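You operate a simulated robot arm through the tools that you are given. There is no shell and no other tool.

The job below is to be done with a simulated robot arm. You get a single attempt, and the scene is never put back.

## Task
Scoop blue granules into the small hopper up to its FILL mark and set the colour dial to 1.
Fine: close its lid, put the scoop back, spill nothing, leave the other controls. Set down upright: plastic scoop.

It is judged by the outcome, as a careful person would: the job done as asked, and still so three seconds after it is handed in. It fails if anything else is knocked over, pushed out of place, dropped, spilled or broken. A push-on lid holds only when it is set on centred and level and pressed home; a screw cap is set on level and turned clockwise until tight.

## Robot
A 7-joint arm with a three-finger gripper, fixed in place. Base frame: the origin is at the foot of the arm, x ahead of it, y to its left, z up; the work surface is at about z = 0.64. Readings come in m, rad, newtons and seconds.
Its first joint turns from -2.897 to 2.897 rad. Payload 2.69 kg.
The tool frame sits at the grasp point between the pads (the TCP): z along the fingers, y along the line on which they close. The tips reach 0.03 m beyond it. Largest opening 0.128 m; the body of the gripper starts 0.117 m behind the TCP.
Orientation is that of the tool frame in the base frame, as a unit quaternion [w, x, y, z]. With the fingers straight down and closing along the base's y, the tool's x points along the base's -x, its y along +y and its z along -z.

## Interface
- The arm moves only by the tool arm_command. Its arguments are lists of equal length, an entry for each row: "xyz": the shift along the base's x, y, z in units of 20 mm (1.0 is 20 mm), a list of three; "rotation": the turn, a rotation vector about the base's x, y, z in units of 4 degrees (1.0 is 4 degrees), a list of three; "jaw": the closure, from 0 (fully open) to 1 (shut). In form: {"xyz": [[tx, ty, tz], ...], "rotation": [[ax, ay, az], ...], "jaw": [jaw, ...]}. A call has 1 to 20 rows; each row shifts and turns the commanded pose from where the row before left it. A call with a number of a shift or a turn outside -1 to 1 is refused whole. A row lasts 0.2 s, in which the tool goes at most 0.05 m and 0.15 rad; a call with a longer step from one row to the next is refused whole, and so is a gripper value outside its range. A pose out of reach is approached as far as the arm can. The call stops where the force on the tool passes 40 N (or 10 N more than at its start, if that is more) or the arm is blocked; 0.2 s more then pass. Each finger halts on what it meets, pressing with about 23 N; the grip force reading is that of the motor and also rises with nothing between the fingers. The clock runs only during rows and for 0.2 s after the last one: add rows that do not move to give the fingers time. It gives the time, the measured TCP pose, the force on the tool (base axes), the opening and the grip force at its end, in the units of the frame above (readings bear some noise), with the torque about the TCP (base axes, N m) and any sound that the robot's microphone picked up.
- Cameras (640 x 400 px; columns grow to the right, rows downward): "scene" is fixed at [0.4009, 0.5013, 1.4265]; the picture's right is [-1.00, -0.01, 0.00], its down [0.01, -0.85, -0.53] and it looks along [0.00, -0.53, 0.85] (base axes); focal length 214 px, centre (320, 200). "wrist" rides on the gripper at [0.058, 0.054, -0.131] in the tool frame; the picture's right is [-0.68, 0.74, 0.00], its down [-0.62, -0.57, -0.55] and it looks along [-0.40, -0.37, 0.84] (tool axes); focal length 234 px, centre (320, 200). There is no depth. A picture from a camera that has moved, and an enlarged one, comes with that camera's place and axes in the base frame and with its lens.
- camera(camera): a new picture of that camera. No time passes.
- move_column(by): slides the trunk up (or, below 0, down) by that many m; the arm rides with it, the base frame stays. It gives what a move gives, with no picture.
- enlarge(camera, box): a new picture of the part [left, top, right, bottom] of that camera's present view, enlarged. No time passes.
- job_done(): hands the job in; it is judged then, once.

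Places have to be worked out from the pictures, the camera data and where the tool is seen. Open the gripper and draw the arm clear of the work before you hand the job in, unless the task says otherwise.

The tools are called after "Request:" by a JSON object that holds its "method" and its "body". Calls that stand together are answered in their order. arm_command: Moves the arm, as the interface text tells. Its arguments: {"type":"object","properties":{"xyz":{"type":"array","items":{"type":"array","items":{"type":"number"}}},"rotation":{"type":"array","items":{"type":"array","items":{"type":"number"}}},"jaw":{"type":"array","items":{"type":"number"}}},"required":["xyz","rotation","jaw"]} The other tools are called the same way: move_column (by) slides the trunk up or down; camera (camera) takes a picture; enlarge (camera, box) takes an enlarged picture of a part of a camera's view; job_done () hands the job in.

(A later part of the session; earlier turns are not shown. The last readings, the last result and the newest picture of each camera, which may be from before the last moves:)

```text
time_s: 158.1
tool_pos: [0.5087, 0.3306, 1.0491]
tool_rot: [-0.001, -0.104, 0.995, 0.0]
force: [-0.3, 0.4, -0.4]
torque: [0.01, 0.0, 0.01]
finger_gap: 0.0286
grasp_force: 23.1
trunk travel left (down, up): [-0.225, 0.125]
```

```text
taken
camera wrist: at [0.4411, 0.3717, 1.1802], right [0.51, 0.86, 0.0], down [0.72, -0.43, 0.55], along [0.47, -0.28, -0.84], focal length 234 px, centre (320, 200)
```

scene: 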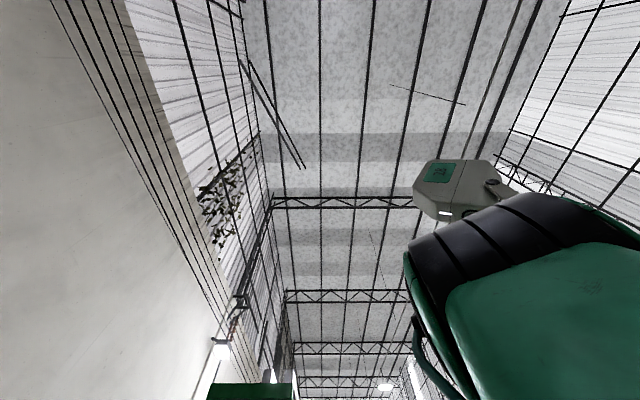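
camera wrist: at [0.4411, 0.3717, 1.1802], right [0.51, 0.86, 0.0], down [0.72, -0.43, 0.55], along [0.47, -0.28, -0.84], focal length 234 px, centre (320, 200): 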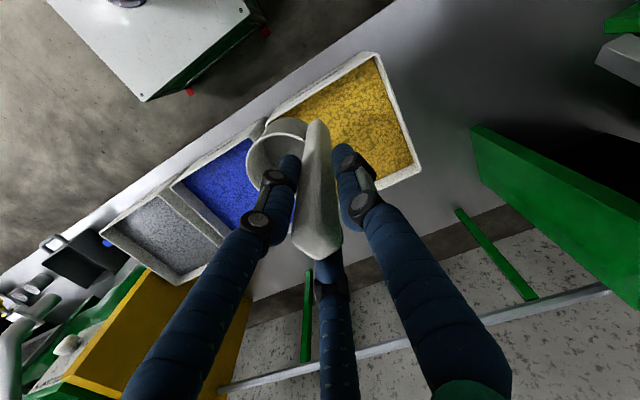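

The scoop stays fixed in the hand. I continue the turn and travel to above the blue tray.

Request:
{"method": "arm_command", "body": {"xyz": [[0.1, -0.47, 0], [0.1, -0.47, 0], [0.1, -0.47, 0], [0.1, -0.47, 0], [0.1, -0.47, 0], [0.1, -0.47, 0], [0.1, -0.47, 0], [0.1, -0.47, 0], [0.1, -0.47, 0], [0.1, -0.47, 0], [0.1, -0.47, 0], [0.1, -0.47, 0], [0.1, -0.47, 0], [0.1, -0.47, 0], [0.1, -0.47, 0], [0.1, -0.47, 0], [0.1, -0.47, 0], [0.1, -0.47, 0], [0.1, -0.47, 0], [0.1, -0.47, 0]], "rotation": [[0, 0, -1], [0, 0, -1], [0, 0, -1], [0, 0, -1], [0, 0, -1], [0, 0, -1], [0, 0, -1], [0, 0, -1], [0, 0, -1], [0, 0, -1], [0, 0, -1], [0, 0, -1], [0, 0, -1], [0, 0, -1], [0, 0, -1], [0, 0, -1], [0, 0, -1], [0, 0, -1], [0, 0, -1], [0, 0, -1]], "jaw": [1, 1, 1, 1, 1, 1, 1, 1, 1, 1, 1, 1, 1, 1, 1, 1, 1, 1, 1, 1]}}

Request:
{"method": "arm_command", "body": {"xyz": [[0.1, -0.47, 0], [0.1, -0.47, 0], [0.1, -0.47, 0], [0.1, -0.47, 0], [0.1, -0.47, 0], [0, 0, 0]], "rotation": [[0, 0, -1], [0, 0, -1], [0, 0, -1], [0, 0, -1], [0, 0, -1], [0, 0, -0.5]], "jaw": [1, 1, 1, 1, 1, 1]}}

Request:
{"method": "camera", "body": {"camera": "wrist"}}

```text
time_s: 162.3
tool_pos: [0.549, 0.1408, 1.0495]
tool_rot: [0.0, 0.561, 0.828, 0.001]
force: [0.4, -0.2, -1.0]
torque: [-0.01, -0.01, 0.02]
finger_gap: 0.0285
grasp_force: 22.6
trunk travel left (down, up): [-0.225, 0.125]
```

```text
time_s: 163.7
tool_pos: [0.5604, 0.0941, 1.0506]
tool_rot: [-0.002, 0.707, 0.707, 0.0]
force: [-0.5, 0.4, -2.0]
torque: [0.01, -0.06, 0.03]
finger_gap: 0.0287
grasp_force: 22.9
trunk travel left (down, up): [-0.225, 0.125]
```

```text
taken
camera wrist: at [0.6139, 0.1527, 1.181], right [0.74, -0.68, 0.0], down [-0.57, -0.62, 0.55], along [-0.37, -0.4, -0.84], focal length 234 px, centre (320, 200)
```

wrist: 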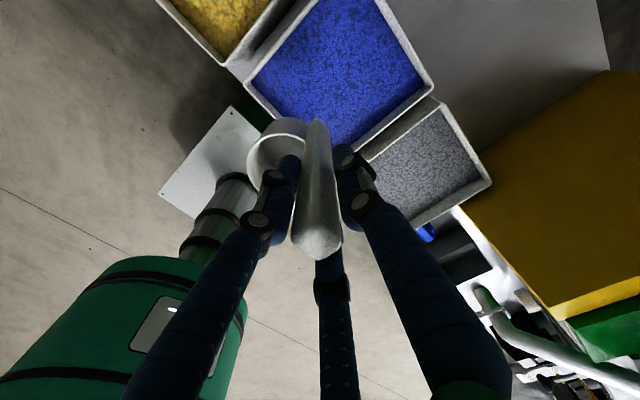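

Above the blue tray (inside x 0.498–0.703, y 0–0.186). Now I pitch the scoop 75° so its mouth faces the robot, moving to the plunge start at TCP (0.515, 0.092, 0.905).

Request:
{"method": "arm_command", "body": {"xyz": [[-0.12, 0, -0.1], [-0.12, 0, -0.3], [-0.12, 0, -0.4], [-0.12, 0, -0.4], [-0.12, 0, -0.4], [-0.12, 0, -0.4], [-0.12, 0, -0.4], [-0.12, 0, -0.4], [-0.12, 0, -0.4], [-0.12, 0, -0.4], [-0.12, 0, -0.4], [-0.12, 0, -0.4], [-0.12, 0, -0.4], [-0.12, 0, -0.4], [-0.12, 0, -0.4], [-0.12, 0, -0.4], [-0.12, 0, -0.4], [-0.12, 0, -0.4], [-0.12, 0, -0.4], [0, 0, 0]], "rotation": [[0, -1, 0], [0, -1, 0], [0, -1, 0], [0, -1, 0], [0, -1, 0], [0, -1, 0], [0, -1, 0], [0, -1, 0], [0, -1, 0], [0, -1, 0], [0, -1, 0], [0, -1, 0], [0, -1, 0], [0, -1, 0], [0, -1, 0], [0, -1, 0], [0, -1, 0], [0, -1, 0], [0, -0.75, 0], [0, 0, 0]], "jaw": [1, 1, 1, 1, 1, 1, 1, 1, 1, 1, 1, 1, 1, 1, 1, 1, 1, 1, 1, 1]}}

Request:
{"method": "camera", "body": {"camera": "wrist"}}

Request:
{"method": "enlarge", "body": {"camera": "wrist", "box": [200, 40, 440, 260]}}

```text
time_s: 167.9
tool_pos: [0.4972, 0.0553, 1.1167]
tool_rot: [0.3, 0.634, 0.643, 0.307]
force: [0.8, 0.0, -0.9]
torque: [-0.03, 0.04, -0.07]
finger_gap: 0.0286
grasp_force: 22.9
out of reach, approached as far as the arm can: row 9, 10, 11, 12, 13, 14, 15, 16, 17, 18, 19
trunk travel left (down, up): [-0.225, 0.125]
```

```text
taken
camera wrist: at [0.4287, 0.1107, 1.2416], right [0.48, -0.67, 0.57], down [-0.77, -0.63, -0.09], along [0.42, -0.4, -0.82], focal length 234 px, centre (320, 200)
```

wrist: 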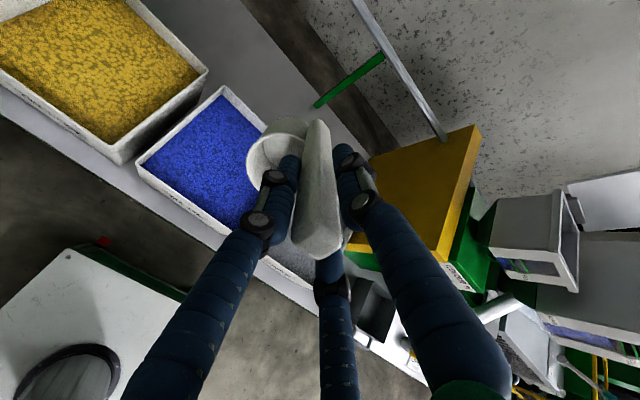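

```text
1.82 times, centred on (320, 150) of wrist
camera zoom: at [0.4287, 0.1107, 1.2416], right [0.48, -0.67, 0.57], down [-0.77, -0.63, -0.09], along [0.42, -0.4, -0.82], focal length 426 px, centre (320, 291)
```

zoom: 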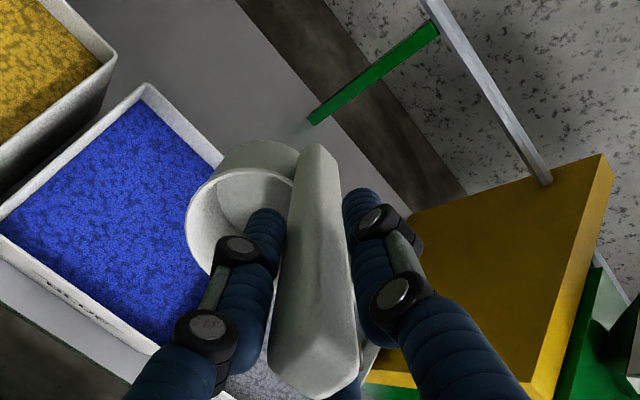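

Near the robot's axis this posture is out of reach (the wrist would come too close to the base), but nothing was touched and the scoop is still firm. I straighten up again and turn the scoop another ~56° so that the hand leans toward (−x, +y), where the wrist has room; that also lets me scoop along the tray's diagonal.

Request:
{"method": "arm_command", "body": {"xyz": [[0.25, 0.14, 0], [0.25, 0.14, 0], [0.25, 0.14, 0], [0.25, 0.14, 0], [0.25, 0.14, 0], [0.25, 0.14, 0], [0.25, 0.14, 0], [0.25, 0.14, 0], [0.25, 0.14, 0], [0.25, 0.14, 0], [0.25, 0.14, 0], [0.25, 0.14, 0], [0.25, 0.14, 0], [0, 0, 0]], "rotation": [[0, 1, 0], [0, 1, 0], [0, 1, 0], [0, 1, 0], [0, 1, 0], [0, 1, 0], [0, 1, 0], [0, 1, 0], [0, 1, 0], [0, 1, 0], [0, 1, 0], [0, 1, 0], [0, 0.7, 0], [0, 0, 0]], "jaw": [1, 1, 1, 1, 1, 1, 1, 1, 1, 1, 1, 1, 1, 1]}}

Request:
{"method": "arm_command", "body": {"xyz": [[0.1, 0, 0], [0.1, 0, 0], [0.1, 0, 0], [0.1, 0, 0], [0.1, 0, 0], [0.1, 0, 0], [0.1, 0, 0], [0.1, 0, 0], [0.1, 0, 0], [0.1, 0, 0], [0.1, 0, 0], [0.1, 0, 0], [0.1, 0, 0], [0.1, 0, 0]], "rotation": [[0, 0, -1], [0, 0, -1], [0, 0, -1], [0, 0, -1], [0, 0, -1], [0, 0, -1], [0, 0, -1], [0, 0, -1], [0, 0, -1], [0, 0, -1], [0, 0, -1], [0, 0, -1], [0, 0, -1], [0, 0, -1]], "jaw": [1, 1, 1, 1, 1, 1, 1, 1, 1, 1, 1, 1, 1, 1]}}

Request:
{"method": "camera", "body": {"camera": "wrist"}}

```text
time_s: 170.9
tool_pos: [0.5642, 0.0886, 1.1178]
tool_rot: [0.006, 0.706, 0.708, 0.012]
force: [-0.5, -0.2, -1.4]
torque: [0.01, -0.03, 0.02]
finger_gap: 0.0288
grasp_force: 23.0
trunk travel left (down, up): [-0.225, 0.125]
```

```text
time_s: 173.9
tool_pos: [0.5893, 0.0899, 1.1181]
tool_rot: [0.01, 0.956, 0.293, 0.007]
force: [-0.1, -0.9, -1.2]
torque: [-0.01, -0.02, -0.01]
finger_gap: 0.0287
grasp_force: 22.7
trunk travel left (down, up): [-0.225, 0.125]
```

```text
taken
camera wrist: at [0.6654, 0.0795, 1.2502], right [-0.15, -0.99, 0.01], down [-0.84, 0.13, 0.53], along [-0.53, 0.07, -0.85], focal length 234 px, centre (320, 200)
```

wrist: 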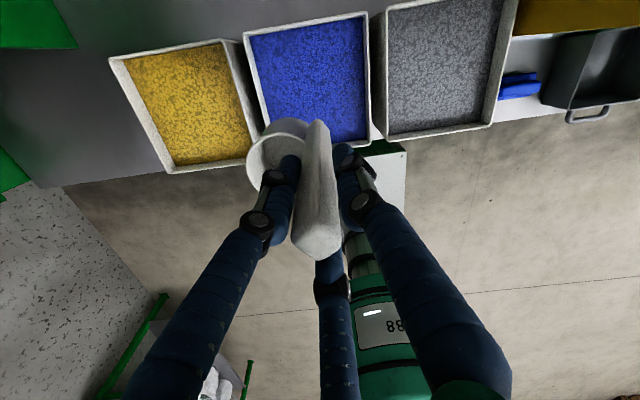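

Upright again, with the scoop's forward direction now at 124° (toward −x, +y). I pitch the scoop 75° about the matching axis in the air, moving to TCP (0.545, 0.174, 0.94).

Request:
{"method": "arm_command", "body": {"xyz": [[-0.12, 0.22, -0.2], [-0.12, 0.22, -0.4], [-0.12, 0.22, -0.5], [-0.12, 0.22, -0.5], [-0.12, 0.22, -0.5], [-0.12, 0.22, -0.5], [-0.12, 0.22, -0.5], [-0.12, 0.22, -0.5], [-0.12, 0.22, -0.5], [-0.12, 0.22, -0.5], [-0.12, 0.22, -0.5], [-0.12, 0.22, -0.5], [-0.12, 0.22, -0.5], [-0.12, 0.22, -0.5], [-0.12, 0.22, -0.5], [-0.12, 0.22, -0.5], [-0.12, 0.22, -0.5], [-0.12, 0.22, -0.5], [-0.06, 0.2, -0.2], [0, 0, 0]], "rotation": [[-0.829, -0.559, 0], [-0.829, -0.559, 0], [-0.829, -0.559, 0], [-0.829, -0.559, 0], [-0.829, -0.559, 0], [-0.829, -0.559, 0], [-0.829, -0.559, 0], [-0.829, -0.559, 0], [-0.829, -0.559, 0], [-0.829, -0.559, 0], [-0.829, -0.559, 0], [-0.829, -0.559, 0], [-0.829, -0.559, 0], [-0.829, -0.559, 0], [-0.829, -0.559, 0], [-0.829, -0.559, 0], [-0.829, -0.559, 0], [-0.829, -0.559, 0], [-0.62, -0.42, 0], [0, 0, 0]], "jaw": [1, 1, 1, 1, 1, 1, 1, 1, 1, 1, 1, 1, 1, 1, 1, 1, 1, 1, 1, 1]}}

Request:
{"method": "camera", "body": {"camera": "wrist"}}

Request:
{"method": "enlarge", "body": {"camera": "wrist", "box": [200, 40, 440, 260]}}

```text
time_s: 178.1
tool_pos: [0.6376, -0.0042, 1.1548]
tool_rot: [0.279, 0.888, 0.358, 0.073]
force: [0.2, 0.0, -1.9]
torque: [0.07, 0.03, -0.01]
finger_gap: 0.0285
grasp_force: 22.9
out of reach, approached as far as the arm can: row 3, 4, 5, 6, 7, 8, 9, 10, 11, 12, 13, 14, 15, 16, 17, 18, 19
trunk travel left (down, up): [-0.225, 0.125]
```

```text
taken
camera wrist: at [0.6694, 0.0618, 1.2901], right [-0.06, -0.89, 0.45], down [-0.97, 0.16, 0.19], along [-0.24, -0.43, -0.87], focal length 234 px, centre (320, 200)
```

wrist: 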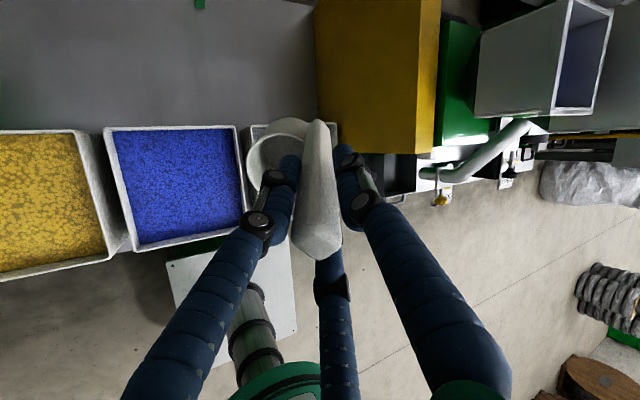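

```text
1.82 times, centred on (320, 150) of wrist
camera zoom: at [0.6694, 0.0618, 1.2901], right [-0.06, -0.89, 0.45], down [-0.97, 0.16, 0.19], along [-0.24, -0.43, -0.87], focal length 426 px, centre (320, 291)
```

zoom: 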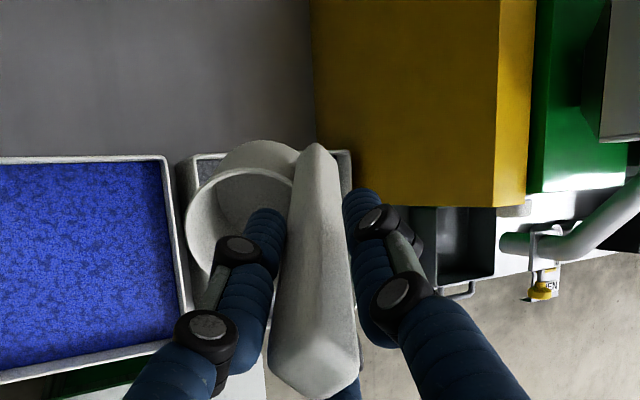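

That orientation runs into the wrist's joint limit as soon as it tilts. With the fingers swapped by 180° on the handle the joint range is comfortable for scooping and for pouring toward +y, so I set the scoop down once more and regrasp it turned. First I level it and unwind.

Request:
{"method": "arm_command", "body": {"xyz": [[-0.3, 0.5, 0], [-0.3, 0.5, 0], [-0.3, 0.5, 0], [-0.3, 0.5, 0], [-0.3, 0.5, 0], [-0.3, 0.5, 0], [-0.3, 0.5, 0], [-0.3, 0.5, 0], [-0.2, 0.5, 0], [0, 0, 0]], "rotation": [[0.803, 0.596, 0], [0.803, 0.596, 0], [0.803, 0.596, 0], [0.803, 0.596, 0], [0.803, 0.596, 0], [0.803, 0.596, 0], [0.803, 0.596, 0], [0.803, 0.596, 0], [0.32, 0.24, 0], [0, 0, 0]], "jaw": [1, 1, 1, 1, 1, 1, 1, 1, 1, 1]}}

```text
time_s: 180.3
tool_pos: [0.5852, 0.0872, 1.1567]
tool_rot: [0.008, 0.93, 0.367, 0.002]
force: [0.1, 0.1, -1.4]
torque: [-0.02, -0.03, -0.01]
finger_gap: 0.0286
grasp_force: 23.0
trunk travel left (down, up): [-0.225, 0.125]
```

Level again at yaw -137°. I carry it back over to the scoop's place, unwinding to yaw -90° (cup on the −x side of the handle).

Request:
{"method": "arm_command", "body": {"xyz": [[0, 0.4, 0], [0, 0.8, 0], [0, 1, 0], [0, 1, 0], [0, 1, 0], [0, 1, 0], [0, 1, 0], [0, 1, 0], [0, 1, 0], [0, 1, 0], [0, 1, 0], [0, 1, 0], [0, 1, 0], [0, 1, 0], [0, 1, 0], [0, 1, 0], [0, 1, 0], [0, 1, 0], [0, 1, 0], [0, 1, 0]], "rotation": [[0, 0, 1], [0, 0, 1], [0, 0, 1], [0, 0, 1], [0, 0, 1], [0, 0, 1], [0, 0, 1], [0, 0, 1], [0, 0, 1], [0, 0, 1], [0, 0, 1], [0, 0, 0.75], [0, 0, 0], [0, 0, 0], [0, 0, 0], [0, 0, 0], [0, 0, 0], [0, 0, 0], [0, 0, 0], [0, 0, 0]], "jaw": [1, 1, 1, 1, 1, 1, 1, 1, 1, 1, 1, 1, 1, 1, 1, 1, 1, 1, 1, 1]}}

Request:
{"method": "camera", "body": {"camera": "wrist"}}

```text
time_s: 184.5
tool_pos: [0.5847, 0.4723, 1.156]
tool_rot: [0.007, 0.706, 0.708, 0.005]
force: [0.0, -1.0, -1.1]
torque: [0.0, -0.01, -0.01]
finger_gap: 0.0281
grasp_force: 22.8
trunk travel left (down, up): [-0.225, 0.125]
```

```text
taken
camera wrist: at [0.6364, 0.5312, 1.2872], right [0.74, -0.68, 0.01], down [-0.57, -0.62, 0.54], along [-0.36, -0.41, -0.84], focal length 234 px, centre (320, 200)
```

wrist: 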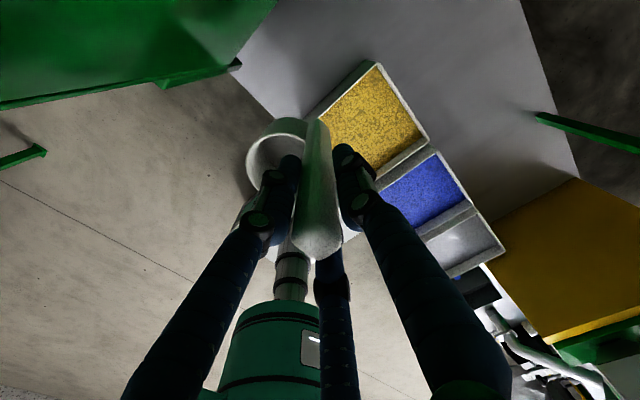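

I move to (0.575, 0.518), between the yellow tray and the dryer, and lower to just above the table.

Request:
{"method": "arm_command", "body": {"xyz": [[-0.16, 0.76, 0], [-0.16, 0.76, 0], [-0.16, 0.76, 0], [0, 0, -0.5], [0, 0, -1], [0, 0, -1], [0, 0, -1], [0, 0, -1], [0, 0, -1], [0, 0, -1], [0, 0, -1], [0, 0, -1], [0, 0, -1], [0, 0, -1], [0, 0, -1], [0, 0, -1], [0, 0, -1], [0, 0, -1], [0, 0, -0.8], [0, 0, 0]], "rotation": [[0, 0, 0], [0, 0, 0], [0, 0, 0], [0, 0, 0], [0, 0, 0], [0, 0, 0], [0, 0, 0], [0, 0, 0], [0, 0, 0], [0, 0, 0], [0, 0, 0], [0, 0, 0], [0, 0, 0], [0, 0, 0], [0, 0, 0], [0, 0, 0], [0, 0, 0], [0, 0, 0], [0, 0, 0], [0, 0, 0]], "jaw": [1, 1, 1, 1, 1, 1, 1, 1, 1, 1, 1, 1, 1, 1, 1, 1, 1, 1, 1, 1]}}

Request:
{"method": "camera", "body": {"camera": "wrist"}}

```text
time_s: 185.1
tool_pos: [0.5783, 0.4929, 1.1504]
tool_rot: [0.007, 0.709, 0.706, 0.0]
force: [-2.9, -2.2, -8.6]
torque: [-0.13, -0.01, -0.01]
finger_gap: 0.0283
grasp_force: 23.2
trunk travel left (down, up): [-0.225, 0.125]
stopped in row 2: the force on the tool passed its limit at 49 N (the readings are from after the stop); the commanded pose is now the measured one
```

```text
taken
camera wrist: at [0.6312, 0.5533, 1.2818], right [0.73, -0.68, 0.01], down [-0.57, -0.61, 0.55], along [-0.36, -0.41, -0.84], focal length 234 px, centre (320, 200)
```

wrist: 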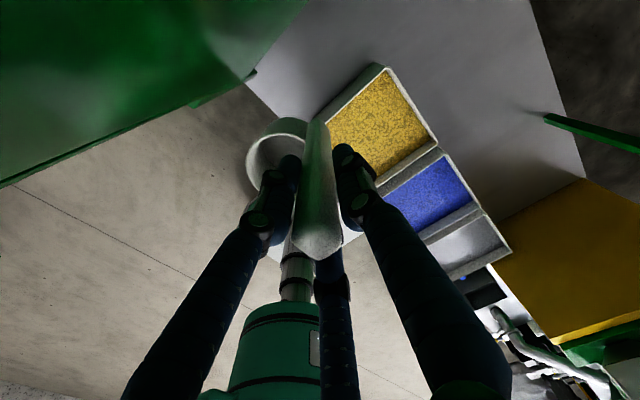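

Something was touched at the hand's +y side, up high (the dryer's body looms close at the upper left). I back away from it at once, toward −y and slightly down.

Request:
{"method": "arm_command", "body": {"xyz": [[0, -0.8, -0.2], [0, -0.9, -0.2], [0, -0.9, 0], [0, 0, 0]], "rotation": [[0, 0, 0], [0, 0, 0], [0, 0, 0], [0, 0, 0]], "jaw": [1, 1, 1, 1]}}

Request:
{"method": "camera", "body": {"camera": "wrist"}}

Request:
{"method": "camera", "body": {"camera": "scene"}}

```text
time_s: 186.1
tool_pos: [0.5769, 0.4412, 1.145]
tool_rot: [0.007, 0.709, 0.706, 0.002]
force: [0.6, -0.3, -1.7]
torque: [0.02, -0.05, -0.01]
finger_gap: 0.0288
grasp_force: 22.7
trunk travel left (down, up): [-0.225, 0.125]
```

```text
taken
camera wrist: at [0.6308, 0.5006, 1.2762], right [0.73, -0.68, 0.01], down [-0.57, -0.61, 0.55], along [-0.36, -0.41, -0.84], focal length 234 px, centre (320, 200)
```

wrist: 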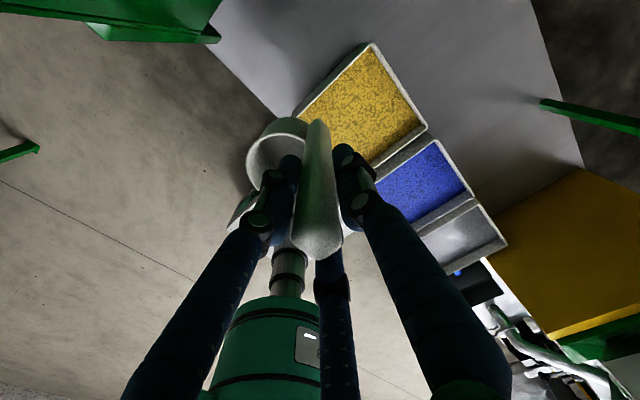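

```text
taken
```

scene: 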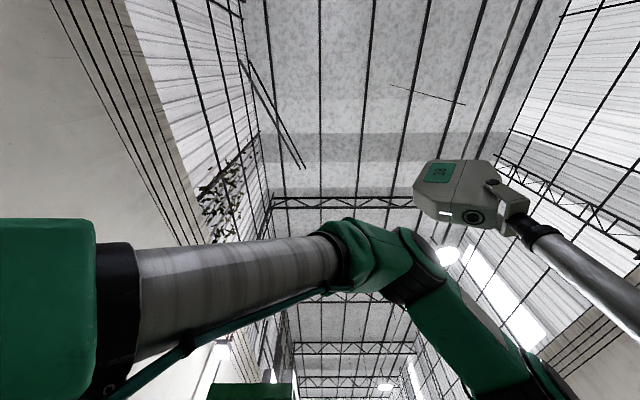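

Clear now, and the scoop is still firm. The dryer stands too close there for this hand orientation, so I use the free bench area behind the trays (x 0.73–0.95) for the regrasp instead.

Request:
{"method": "arm_command", "body": {"xyz": [[0.3, -0.74, 0], [0.6, -0.74, -0.2], [0.95, -0.74, -0.3], [0.95, -0.74, -0.3], [0.95, -0.74, -0.3], [0.95, -0.74, -0.3], [0.95, -0.74, -0.3], [0.95, -0.74, -0.3], [0.95, -0.74, -0.3], [0.95, -0.74, -0.3], [0.95, -0.74, -0.3], [0.95, -0.74, -0.3], [0.95, -0.74, -0.3], [0.95, -0.74, -0.3], [0.95, -0.74, -0.3], [0, 0, 0]], "rotation": [[0, 0, 0], [0, 0, 0], [0, 0, 0], [0, 0, 0], [0, 0, 0], [0, 0, 0], [0, 0, 0], [0, 0, 0], [0, 0, 0], [0, 0, 0], [0, 0, 0], [0, 0, 0], [0, 0, 0], [0, 0, 0], [0, 0, 0], [0, 0, 0]], "jaw": [1, 1, 1, 1, 1, 1, 1, 1, 1, 1, 1, 1, 1, 1, 1, 1]}}

Request:
{"method": "camera", "body": {"camera": "wrist"}}

```text
time_s: 189.5
tool_pos: [0.8436, 0.2182, 1.062]
tool_rot: [0.006, 0.708, 0.706, 0.002]
force: [0.8, -0.6, -1.7]
torque: [0.04, -0.01, 0.0]
finger_gap: 0.0285
grasp_force: 22.8
trunk travel left (down, up): [-0.225, 0.125]
```

```text
taken
camera wrist: at [0.896, 0.2782, 1.1943], right [0.73, -0.68, 0.01], down [-0.57, -0.61, 0.55], along [-0.36, -0.41, -0.84], focal length 234 px, centre (320, 200)
```

wrist: 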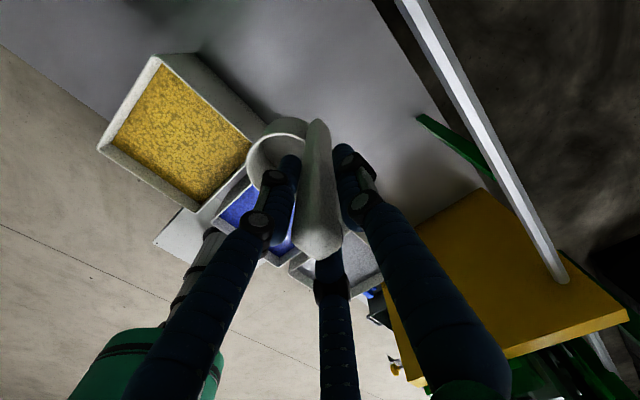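

The bench under the scoop is free. I lower to 15 mm above and then in small steps to contact.

Request:
{"method": "arm_command", "body": {"xyz": [[0, 0, -0.5], [0, 0, -1], [0, 0, -1], [0, 0, -1], [0, 0, -1], [0, 0, -1], [0, 0, -1], [0, 0, -1], [0, 0, -1], [0, 0, -1], [0, 0, -1], [0, 0, -0.5], [0, 0, 0]], "rotation": [[0, 0, 0], [0, 0, 0], [0, 0, 0], [0, 0, 0], [0, 0, 0], [0, 0, 0], [0, 0, 0], [0, 0, 0], [0, 0, 0], [0, 0, 0], [0, 0, 0], [0, 0, 0], [0, 0, 0]], "jaw": [1, 1, 1, 1, 1, 1, 1, 1, 1, 1, 1, 1, 1]}}

Request:
{"method": "camera", "body": {"camera": "wrist"}}

```text
time_s: 192.3
tool_pos: [0.8451, 0.2204, 0.8418]
tool_rot: [0.006, 0.708, 0.706, 0.002]
force: [-0.2, -0.1, -1.4]
torque: [0.0, -0.03, -0.01]
finger_gap: 0.0286
grasp_force: 23.1
trunk travel left (down, up): [-0.225, 0.125]
```

```text
taken
camera wrist: at [0.8974, 0.2799, 0.973], right [0.73, -0.68, 0.01], down [-0.57, -0.61, 0.55], along [-0.36, -0.41, -0.84], focal length 234 px, centre (320, 200)
```

wrist: 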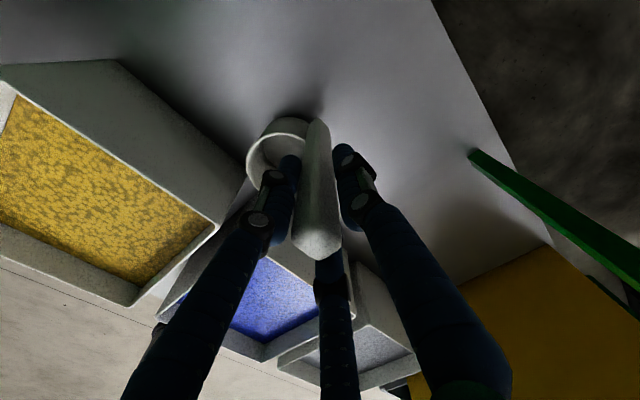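

Request:
{"method": "arm_command", "body": {"xyz": [[0, 0, -0.25], [0, 0, -0.25], [0, 0, -0.15], [0, 0, 0]], "rotation": [[0, 0, 0], [0, 0, 0], [0, 0, 0], [0, 0, 0]], "jaw": [1, 1, 1, 1]}}

```text
time_s: 193.3
tool_pos: [0.8445, 0.2212, 0.8287]
tool_rot: [0.007, 0.708, 0.706, 0.002]
force: [-0.5, 0.7, -0.9]
torque: [-0.03, -0.03, -0.03]
finger_gap: 0.0287
grasp_force: 22.4
trunk travel left (down, up): [-0.225, 0.125]
```

No contact yet at 0.8287 (expected about 0.8255). I lower 1.5 mm at a time.

Request:
{"method": "arm_command", "body": {"xyz": [[0, 0, -0.08], [0, 0, -0.08], [0, 0, 0]], "rotation": [[0, 0, 0], [0, 0, 0], [0, 0, 0]], "jaw": [1, 1, 1]}}

```text
time_s: 194.1
tool_pos: [0.8447, 0.2198, 0.8269]
tool_rot: [0.007, 0.708, 0.706, 0.003]
force: [0.6, -0.4, 5.5]
torque: [0.02, 0.58, 0.05]
finger_gap: 0.0288
grasp_force: 23.4
trunk travel left (down, up): [-0.225, 0.125]
```

The cup is on the table (5.5 N). I open the jaw and withdraw straight up.

Request:
{"method": "arm_command", "body": {"xyz": [[0, 0, 0], [0, 0, 0], [0, 0, 0], [0, 0, 0], [0, 0, 0.5], [0, 0, 1], [0, 0, 1], [0, 0, 1], [0, 0, 1], [0, 0, 1], [0, 0, 1], [0, 0, 1]], "rotation": [[0, 0, 0], [0, 0, 0], [0, 0, 0], [0, 0, 0], [0, 0, 0], [0, 0, 0], [0, 0, 0], [0, 0, 0], [0, 0, 0], [0, 0, 0], [0, 0, 0], [0, 0, 0]], "jaw": [0.75, 0.65, 0.5, 0.4, 0.4, 0.4, 0.4, 0.4, 0.4, 0.4, 0.4, 0.4]}}

Request:
{"method": "camera", "body": {"camera": "wrist"}}

```text
time_s: 196.7
tool_pos: [0.8462, 0.22, 0.9776]
tool_rot: [0.007, 0.708, 0.706, 0.002]
force: [-0.2, 0.3, -0.7]
torque: [-0.01, 0.02, -0.02]
finger_gap: 0.0768
grasp_force: 0.1
trunk travel left (down, up): [-0.225, 0.125]
```

```text
taken
camera wrist: at [0.8985, 0.2795, 1.1089], right [0.73, -0.68, 0.01], down [-0.57, -0.61, 0.55], along [-0.36, -0.41, -0.84], focal length 234 px, centre (320, 200)
```

wrist: 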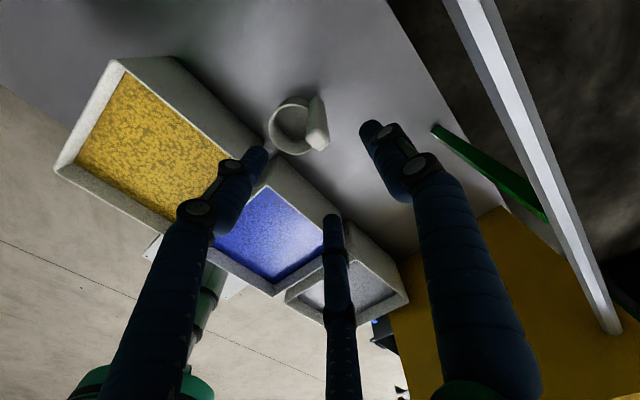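

The scoop stands upright behind the trays. I turn the hand +180° above it.

Request:
{"method": "arm_command", "body": {"xyz": [[0, 0, 0.2], [0, 0, 0.2], [0, 0, 0.2], [0, 0, 0], [0, 0, 0], [0, 0, 0], [0, 0, 0], [0, 0, 0], [0, 0, 0], [0, 0, 0], [0, 0, 0], [0, 0, 0], [0, 0, 0], [0, 0, 0], [0, 0, 0], [0, 0, 0], [0, 0, 0], [0, 0, 0], [0, 0, 0], [0, 0, 0]], "rotation": [[0, 0, 1], [0, 0, 1], [0, 0, 1], [0, 0, 1], [0, 0, 1], [0, 0, 1], [0, 0, 1], [0, 0, 1], [0, 0, 1], [0, 0, 1], [0, 0, 1], [0, 0, 1], [0, 0, 1], [0, 0, 1], [0, 0, 1], [0, 0, 1], [0, 0, 1], [0, 0, 1], [0, 0, 1], [0, 0, 1]], "jaw": [0.4, 0.4, 0.4, 0.4, 0.4, 0.4, 0.4, 0.4, 0.4, 0.4, 0.4, 0.4, 0.4, 0.4, 0.4, 0.4, 0.4, 0.4, 0.4, 0.4]}}

Request:
{"method": "arm_command", "body": {"xyz": [[0, 0, 0], [0, 0, 0], [0, 0, 0], [0, 0, 0], [0, 0, 0], [0, 0, 0], [0, 0, 0], [0, 0, 0], [0, 0, 0], [0, 0, 0], [0, 0, 0], [0, 0, 0], [0, 0, 0], [0, 0, 0], [0, 0, 0], [0, 0, 0], [0, 0, 0], [0, 0, 0], [0, 0, 0], [0, 0, 0]], "rotation": [[0, 0, 1], [0, 0, 1], [0, 0, 1], [0, 0, 1], [0, 0, 1], [0, 0, 1], [0, 0, 1], [0, 0, 1], [0, 0, 1], [0, 0, 1], [0, 0, 1], [0, 0, 1], [0, 0, 1], [0, 0, 1], [0, 0, 1], [0, 0, 1], [0, 0, 1], [0, 0, 1], [0, 0, 1], [0, 0, 1]], "jaw": [0.4, 0.4, 0.4, 0.4, 0.4, 0.4, 0.4, 0.4, 0.4, 0.4, 0.4, 0.4, 0.4, 0.4, 0.4, 0.4, 0.4, 0.4, 0.4, 0.4]}}

Request:
{"method": "arm_command", "body": {"xyz": [[0, 0, 0], [0, 0, 0], [0, 0, 0], [0, 0, 0], [0, 0, 0]], "rotation": [[0, 0, 1], [0, 0, 1], [0, 0, 1], [0, 0, 1], [0, 0, 1]], "jaw": [0.4, 0.4, 0.4, 0.4, 0.4]}}

Request:
{"method": "camera", "body": {"camera": "wrist"}}

Request:
{"method": "enlarge", "body": {"camera": "wrist", "box": [220, 60, 420, 220]}}

```text
time_s: 200.9
tool_pos: [0.8456, 0.2193, 0.9877]
tool_rot: [0.004, 0.089, 0.996, 0.005]
force: [-0.5, -0.5, -0.3]
torque: [-0.02, -0.01, 0.04]
finger_gap: 0.0768
grasp_force: 0.1
trunk travel left (down, up): [-0.225, 0.125]
```

```text
time_s: 205.1
tool_pos: [0.8451, 0.2181, 0.9876]
tool_rot: [-0.001, -0.572, 0.82, 0.008]
force: [0.0, -0.5, -0.5]
torque: [-0.01, -0.02, 0.0]
finger_gap: 0.0767
grasp_force: 0.1
trunk travel left (down, up): [-0.225, 0.125]
```

```text
time_s: 206.3
tool_pos: [0.8451, 0.2191, 0.989]
tool_rot: [-0.002, -0.706, 0.708, 0.007]
force: [0.2, -0.3, 0.1]
torque: [0.01, 0.02, 0.01]
finger_gap: 0.0765
grasp_force: 0.1
trunk travel left (down, up): [-0.225, 0.125]
```

```text
taken
camera wrist: at [0.7933, 0.1605, 1.1204], right [-0.73, 0.68, 0.01], down [0.57, 0.61, 0.55], along [0.36, 0.41, -0.84], focal length 234 px, centre (320, 200)
```

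wrist: 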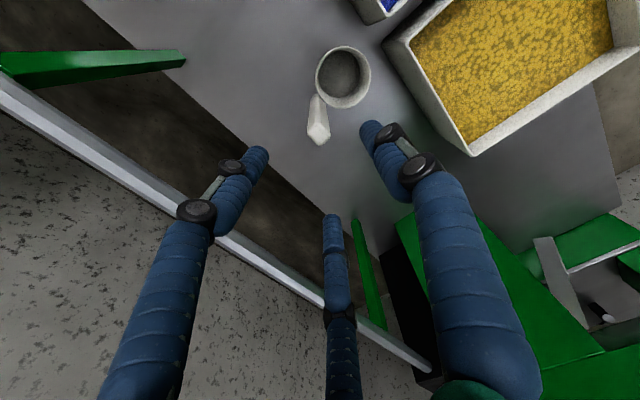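

```text
2.50 times, centred on (320, 140) of wrist
camera zoom: at [0.7933, 0.1605, 1.1204], right [-0.73, 0.68, 0.01], down [0.57, 0.61, 0.55], along [0.36, 0.41, -0.84], focal length 585 px, centre (320, 350)
```

zoom: 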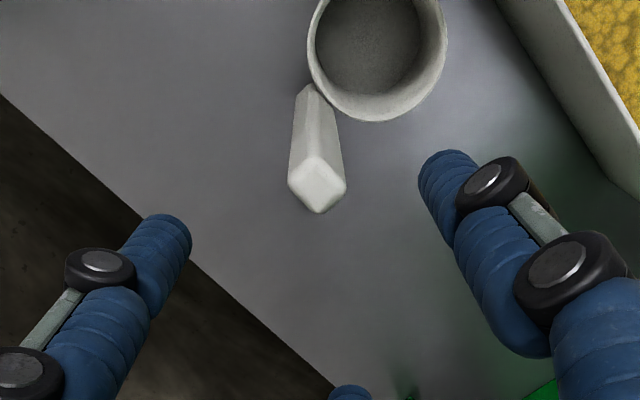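

The handle top is right under the TCP (0.844, 0.220). I descend and grasp with the hand turned around.

Request:
{"method": "arm_command", "body": {"xyz": [[-0.05, 0.03, -1], [0, 0, -1], [0, 0, -1], [0, 0, -1], [0, 0, -1], [0, 0, -1], [0, 0, -1], [0, 0, -0.7], [0, 0, -0.5], [0, 0, 0], [0, 0, 0], [0, 0, 0], [0, 0, 0], [0, 0, 0], [0, 0, 0]], "rotation": [[-0.1, -0.18, 0], [0, 0, 0], [0, 0, 0], [0, 0, 0], [0, 0, 0], [0, 0, 0], [0, 0, 0], [0, 0, 0], [0, 0, 0], [0, 0, 0], [0, 0, 0], [0, 0, 0], [0, 0, 0], [0, 0, 0], [0, 0, 0]], "jaw": [0.4, 0.4, 0.4, 0.4, 0.4, 0.4, 0.4, 0.4, 0.4, 0.4, 0.6, 0.75, 0.9, 1, 1]}}

Request:
{"method": "camera", "body": {"camera": "wrist"}}

```text
time_s: 209.5
tool_pos: [0.8418, 0.22, 0.8248]
tool_rot: [0.0, -0.706, 0.709, 0.0]
force: [0.6, 1.0, -0.9]
torque: [-0.03, 0.0, -0.02]
finger_gap: 0.0283
grasp_force: 23.3
trunk travel left (down, up): [-0.225, 0.125]
```

```text
taken
camera wrist: at [0.7884, 0.1615, 0.9555], right [-0.73, 0.68, 0.0], down [0.57, 0.61, 0.55], along [0.37, 0.4, -0.84], focal length 234 px, centre (320, 200)
```

wrist: 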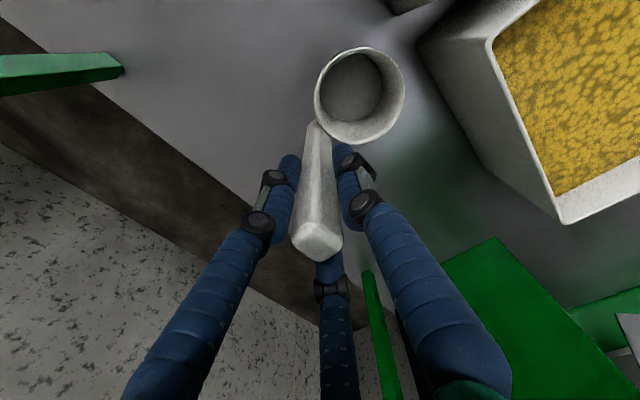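

The grasp is good and this way round the camera looks straight into the cup. I lift and carry it toward the blue tray, turning to yaw 0 (cup on the +y side of the handle).

Request:
{"method": "arm_command", "body": {"xyz": [[0, 0, 0.2], [0, 0, 0.5], [0, 0, 0.8], [0, 0, 1], [0, 0, 1], [0, 0, 1], [0, 0, 1], [0, 0, 1], [0, 0, 1], [0, 0, 1], [0, 0, 1], [0, 0, 1], [0, 0, 1], [0, 0, 0.5], [0, 0, 0]], "rotation": [[0, 0, 0], [0, 0, 0], [0, 0, 0], [0, 0, 0], [0, 0, 0], [0, 0, 0], [0, 0, 0], [0, 0, 0], [0, 0, 0], [0, 0, 0], [0, 0, 0], [0, 0, 0], [0, 0, 0], [0, 0, 0], [0, 0, 0]], "jaw": [1, 1, 1, 1, 1, 1, 1, 1, 1, 1, 1, 1, 1, 1, 1]}}

Request:
{"method": "arm_command", "body": {"xyz": [[-0.3, -0.1, 0], [-0.6, -0.2, 0], [-0.6, -0.2, 0], [-0.6, -0.2, 0], [-0.6, -0.2, 0], [-0.6, -0.2, 0], [-0.6, -0.2, 0], [-0.6, -0.2, 0], [-0.6, -0.2, 0], [-0.6, -0.2, 0], [-0.6, -0.2, 0], [-0.6, -0.2, 0], [-0.6, -0.2, 0], [-0.6, -0.2, 0], [-0.6, -0.2, 0], [-0.6, -0.2, 0], [-0.6, -0.2, 0], [-0.6, -0.2, 0], [-0.6, -0.2, 0], [-0.6, -0.2, 0]], "rotation": [[0, 0, -1], [0, 0, -1], [0, 0, -1], [0, 0, -1], [0, 0, -1], [0, 0, -1], [0, 0, -1], [0, 0, -1], [0, 0, -1], [0, 0, -1], [0, 0, -1], [0, 0, -1], [0, 0, -1], [0, 0, -1], [0, 0, -1], [0, 0, -1], [0, 0, -1], [0, 0, -1], [0, 0, -1], [0, 0, -1]], "jaw": [1, 1, 1, 1, 1, 1, 1, 1, 1, 1, 1, 1, 1, 1, 1, 1, 1, 1, 1, 1]}}

Request:
{"method": "camera", "body": {"camera": "wrist"}}

```text
time_s: 212.7
tool_pos: [0.8433, 0.2189, 1.0643]
tool_rot: [0.001, -0.706, 0.709, 0.0]
force: [-0.6, -0.1, -1.1]
torque: [0.0, -0.02, -0.02]
finger_gap: 0.0285
grasp_force: 23.7
trunk travel left (down, up): [-0.225, 0.125]
```

```text
time_s: 216.9
tool_pos: [0.6096, 0.1424, 1.0644]
tool_rot: [0.001, -0.085, 0.996, 0.0]
force: [-0.5, 0.2, -0.9]
torque: [-0.02, 0.0, -0.01]
finger_gap: 0.0285
grasp_force: 22.8
trunk travel left (down, up): [-0.225, 0.125]
```

```text
taken
camera wrist: at [0.5423, 0.1857, 1.1952], right [0.54, 0.84, 0.0], down [0.7, -0.45, 0.55], along [0.46, -0.3, -0.84], focal length 234 px, centre (320, 200)
```

wrist: 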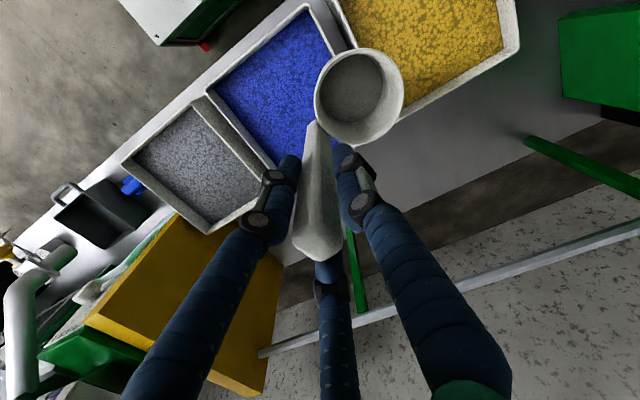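

The empty cup is in full view. I finish the yaw and test the 68° pitch in the air over the tray.

Request:
{"method": "arm_command", "body": {"xyz": [[-0.15, 0, 0], [-0.15, 0, 0], [-0.15, 0, 0], [0, 0.11, -0.32], [0, 0.11, -0.32], [0, 0.11, -0.32], [0, 0.11, -0.32], [0, 0.11, -0.32], [0, 0.11, -0.32], [0, 0.11, -0.32], [0, 0.11, -0.32], [0, 0.11, -0.32], [0, 0.11, -0.32], [0, 0.11, -0.32], [0, 0.11, -0.32], [0, 0.11, -0.32], [0, 0.11, -0.32], [0, 0.11, -0.32], [0, 0.11, -0.32], [0, 0.11, -0.32]], "rotation": [[0, 0, -1], [0, 0, -1], [0, 0, -0.44], [-1, 0, 0], [-1, 0, 0], [-1, 0, 0], [-1, 0, 0], [-1, 0, 0], [-1, 0, 0], [-1, 0, 0], [-1, 0, 0], [-1, 0, 0], [-1, 0, 0], [-1, 0, 0], [-1, 0, 0], [-1, 0, 0], [-1, 0, 0], [-1, 0, 0], [-1, 0, 0], [-1, 0, 0]], "jaw": [1, 1, 1, 1, 1, 1, 1, 1, 1, 1, 1, 1, 1, 1, 1, 1, 1, 1, 1, 1]}}

Request:
{"method": "camera", "body": {"camera": "wrist"}}

```text
time_s: 221.1
tool_pos: [0.6003, 0.1786, 0.9567]
tool_rot: [-0.001, 0.0, 0.829, -0.559]
force: [-0.6, 0.4, -0.5]
torque: [0.14, 0.01, 0.01]
finger_gap: 0.0288
grasp_force: 23.2
trunk travel left (down, up): [-0.225, 0.125]
```

```text
taken
camera wrist: at [0.5416, 0.3211, 0.9556], right [0.68, 0.28, -0.68], down [0.62, 0.3, 0.73], along [0.4, -0.91, 0.03], focal length 234 px, centre (320, 200)
```

wrist: 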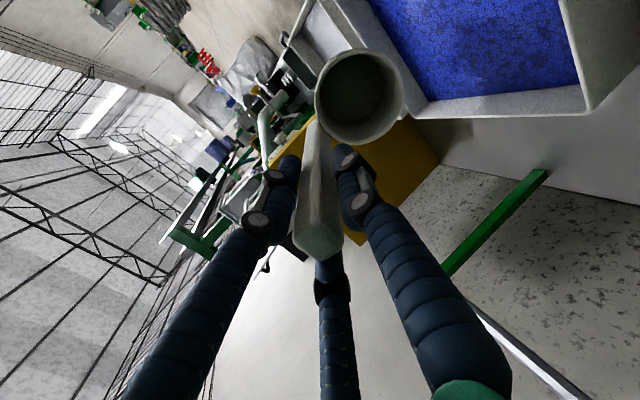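

The 68° pitch is reached exactly and the scoop is firm. I plunge in steps, watching the force.

Request:
{"method": "arm_command", "body": {"xyz": [[0, 0, -0.8], [0, 0, -0.9], [0, 0, -0.9], [0, 0, -0.9], [0, 0, 0]], "rotation": [[0, 0, 0], [0, 0, 0], [0, 0, 0], [0, 0, 0], [0, 0, 0]], "jaw": [1, 1, 1, 1, 1]}}

Request:
{"method": "camera", "body": {"camera": "wrist"}}

Request:
{"method": "enlarge", "body": {"camera": "wrist", "box": [280, 0, 560, 200]}}

```text
time_s: 222.3
tool_pos: [0.6015, 0.1786, 0.8859]
tool_rot: [0.0, 0.001, 0.829, -0.56]
force: [0.9, -0.3, -0.6]
torque: [0.07, 0.0, 0.02]
finger_gap: 0.0286
grasp_force: 22.9
trunk travel left (down, up): [-0.225, 0.125]
```

```text
taken
camera wrist: at [0.5434, 0.3204, 0.8854], right [0.68, 0.28, -0.68], down [0.62, 0.3, 0.73], along [0.4, -0.91, 0.03], focal length 234 px, centre (320, 200)
```

wrist: 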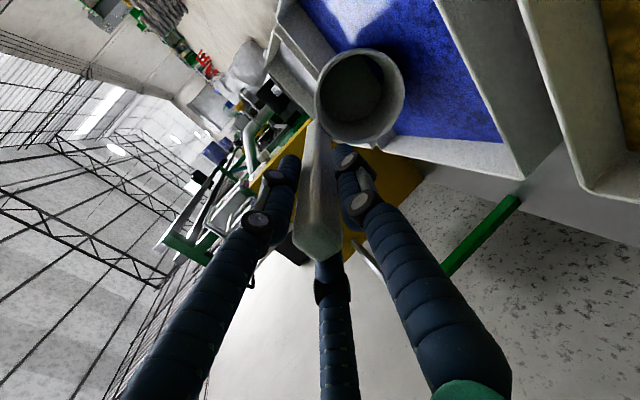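

```text
2.00 times, centred on (420, 100) of wrist
camera zoom: at [0.5434, 0.3204, 0.8854], right [0.68, 0.28, -0.68], down [0.62, 0.3, 0.73], along [0.4, -0.91, 0.03], focal length 468 px, centre (120, 400)
```

zoom: 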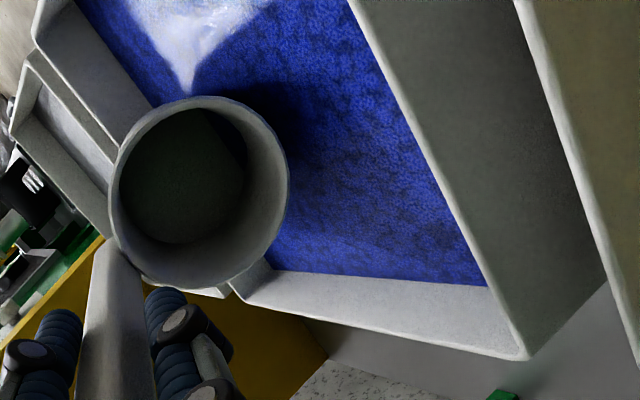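

The cup's lower edge is just entering the granules, with no noticeable force. I plunge on to TCP z 0.826 (lip about 43 mm below the surface).

Request:
{"method": "arm_command", "body": {"xyz": [[0, 0, -0.75], [0, 0, -0.75], [0, 0, -0.75], [0, 0, -0.7], [0, 0, 0]], "rotation": [[0, 0, 0], [0, 0, 0], [0, 0, 0], [0, 0, 0], [0, 0, 0]], "jaw": [1, 1, 1, 1, 1]}}

Request:
{"method": "camera", "body": {"camera": "wrist"}}

Request:
{"method": "enlarge", "body": {"camera": "wrist", "box": [280, 0, 560, 200]}}

```text
time_s: 223.5
tool_pos: [0.6005, 0.1791, 0.8247]
tool_rot: [-0.001, 0.0, 0.829, -0.559]
force: [0.3, -0.4, -2.1]
torque: [0.21, -0.04, 0.02]
finger_gap: 0.0287
grasp_force: 22.8
trunk travel left (down, up): [-0.225, 0.125]
```

```text
taken
camera wrist: at [0.5423, 0.3198, 0.8246], right [0.68, 0.28, -0.68], down [0.62, 0.3, 0.73], along [0.4, -0.91, 0.03], focal length 234 px, centre (320, 200)
```

wrist: 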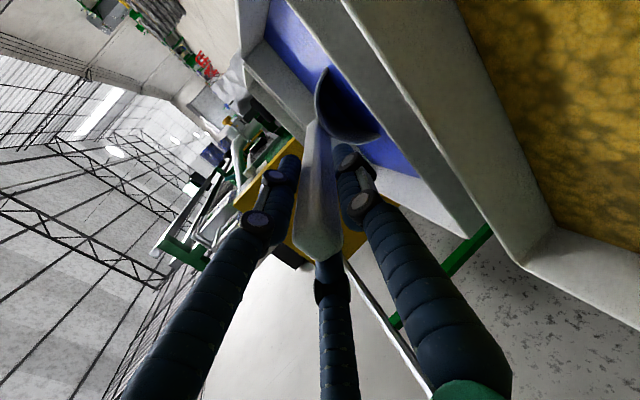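

```text
2.00 times, centred on (420, 100) of wrist
camera zoom: at [0.5423, 0.3198, 0.8246], right [0.68, 0.28, -0.68], down [0.62, 0.3, 0.73], along [0.4, -0.91, 0.03], focal length 468 px, centre (120, 400)
```

zoom: 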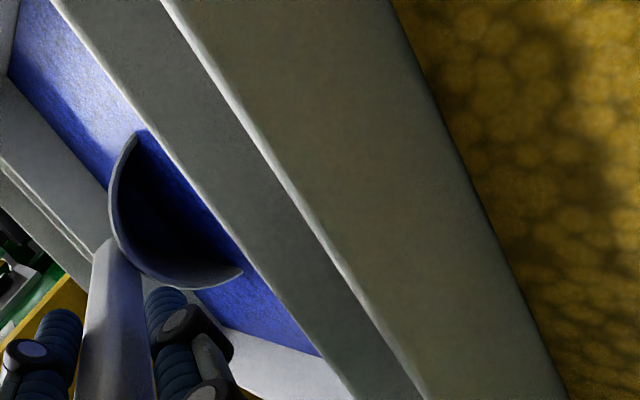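

About half the mouth is under the surface. Now the scooping sweep: the lip advances toward +y while the cup is rolled up to level and raised.

Request:
{"method": "arm_command", "body": {"xyz": [[0, -0.225, 0.507], [0, -0.225, 0.507], [0, -0.217, 0.327], [0, -0.217, 0.327], [0, -0.217, 0.327], [0, -0.272, 0.322], [0, -0.272, 0.322], [0, -0.272, 0.322], [0, -0.395, 0.247], [0, -0.395, 0.247], [0, -0.395, 0.247], [0, -0.433, 0.31], [0, -0.433, 0.31], [0, -0.433, 0.31], [0, -0.433, 0.462], [0, -0.433, 0.462], [0, -0.433, 0.462], [0, 0, 0]], "rotation": [[1, 0, 0], [1, 0, 0], [1, 0, 0], [1, 0, 0], [1, 0, 0], [1, 0, 0], [1, 0, 0], [1, 0, 0], [1, 0, 0], [1, 0, 0], [1, 0, 0], [1, 0, 0], [1, 0, 0], [1, 0, 0], [1, 0, 0], [1, 0, 0], [1, 0, 0], [0, 0, 0]], "jaw": [1, 1, 1, 1, 1, 1, 1, 1, 1, 1, 1, 1, 1, 1, 1, 1, 1, 1]}}

Request:
{"method": "camera", "body": {"camera": "wrist"}}

Request:
{"method": "enlarge", "body": {"camera": "wrist", "box": [260, 20, 460, 180]}}

```text
time_s: 227.3
tool_pos: [0.6011, 0.065, 0.9465]
tool_rot: [-0.001, -0.001, 1.0, 0.0]
force: [-0.3, -0.3, -3.2]
torque: [-0.05, -0.01, 0.02]
finger_gap: 0.0286
grasp_force: 23.1
trunk travel left (down, up): [-0.225, 0.125]
```

```text
taken
camera wrist: at [0.5416, 0.1189, 1.0766], right [0.68, 0.74, 0.0], down [0.62, -0.57, 0.55], along [0.41, -0.37, -0.84], focal length 234 px, centre (320, 200)
```

wrist: 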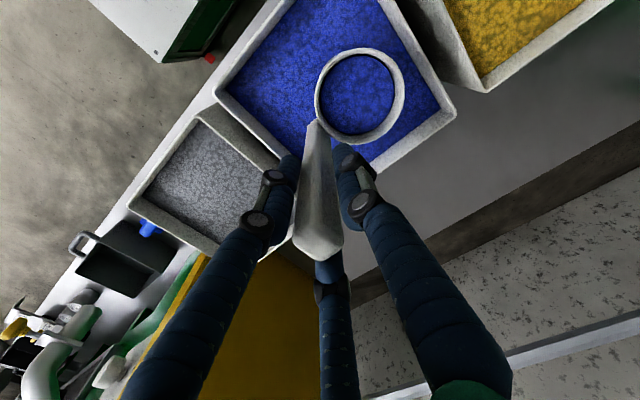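

```text
2.50 times, centred on (360, 100) of wrist
camera zoom: at [0.5416, 0.1189, 1.0766], right [0.68, 0.74, 0.0], down [0.62, -0.57, 0.55], along [0.41, -0.37, -0.84], focal length 585 px, centre (220, 450)
```

zoom: 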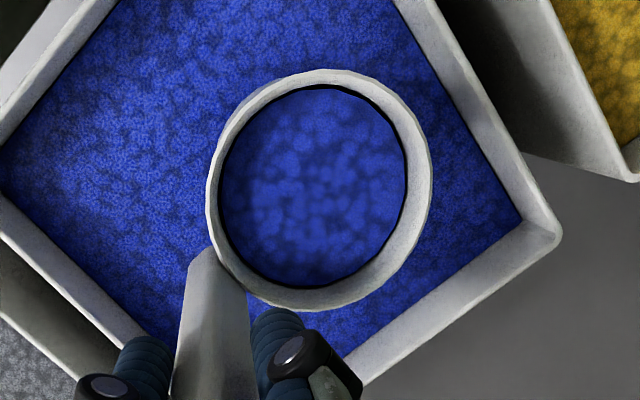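

The scoop came up nearly full of blue granules, nothing spilt. Before taking it over the machine I want to know the pouring posture is reachable and at which tilt it flows, so I will test-tilt here above the tray first, letting what flows fall back in.

Request:
{"method": "arm_command", "body": {"xyz": [[0, 0.42, 0.1], [0, 0.42, 0.1], [0, 0.42, 0.1], [0, 0.42, 0.1], [0, 0.42, 0.1], [0, 0.42, 0.1], [0, 0.42, 0.1], [0, 0.42, 0], [0, 0.42, 0], [0, 0, 0]], "rotation": [[-1, 0, 0], [-1, 0, 0], [-1, 0, 0], [-1, 0, 0], [-1, 0, 0], [-1, 0, 0], [-1, 0, 0], [-1, 0, 0], [-1, 0, 0], [0, 0, 0]], "jaw": [1, 1, 1, 1, 1, 1, 1, 1, 1, 1]}}

Request:
{"method": "enlarge", "body": {"camera": "wrist", "box": [260, 20, 460, 180]}}

```text
time_s: 229.5
tool_pos: [0.6018, 0.1418, 0.9598]
tool_rot: [0.0, -0.001, 0.951, -0.31]
force: [0.7, 0.4, -3.1]
torque: [0.1, 0.01, 0.01]
finger_gap: 0.0293
grasp_force: 23.6
trunk travel left (down, up): [-0.225, 0.125]
```

```text
2.50 times, centred on (360, 100) of wrist
camera zoom: at [0.5428, 0.2624, 1.0346], right [0.68, 0.6, -0.43], down [0.62, -0.13, 0.78], along [0.4, -0.79, -0.46], focal length 585 px, centre (220, 450)
```

zoom: 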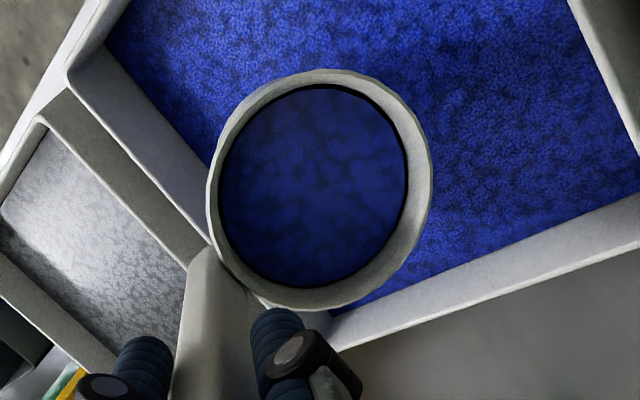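

No flow at 36° (weight unchanged). I tilt on to 52° with the lip kept above the tray.

Request:
{"method": "arm_command", "body": {"xyz": [[0, 0.25, -0.1], [0, 0.25, -0.1], [0, 0.25, -0.1], [0, 0.25, -0.1], [0, 0, 0], [0, 0, 0]], "rotation": [[-1, 0, 0], [-1, 0, 0], [-1, 0, 0], [-1, 0, 0], [0, 0, 0], [0, 0, 0]], "jaw": [1, 1, 1, 1, 1, 1]}}

Request:
{"method": "enlarge", "body": {"camera": "wrist", "box": [260, 20, 460, 180]}}

```text
time_s: 230.9
tool_pos: [0.6005, 0.1618, 0.9522]
tool_rot: [0.0, -0.001, 0.899, -0.438]
force: [-0.2, -0.5, -2.4]
torque: [0.25, 0.02, 0.06]
finger_gap: 0.0288
grasp_force: 23.3
trunk travel left (down, up): [-0.225, 0.125]
```

```text
2.50 times, centred on (360, 100) of wrist
camera zoom: at [0.5421, 0.2982, 0.9907], right [0.68, 0.45, -0.58], down [0.62, 0.08, 0.78], along [0.4, -0.89, -0.22], focal length 585 px, centre (220, 450)
```

zoom: 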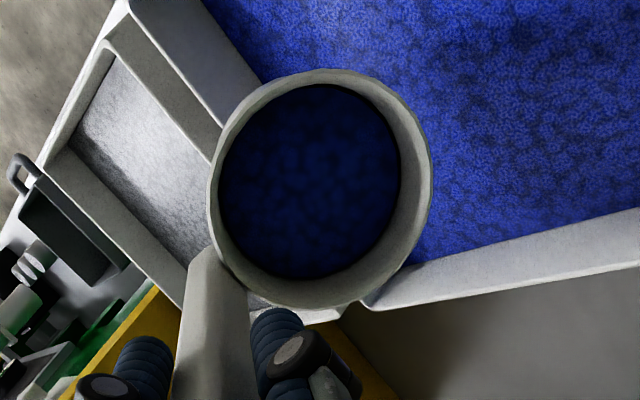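

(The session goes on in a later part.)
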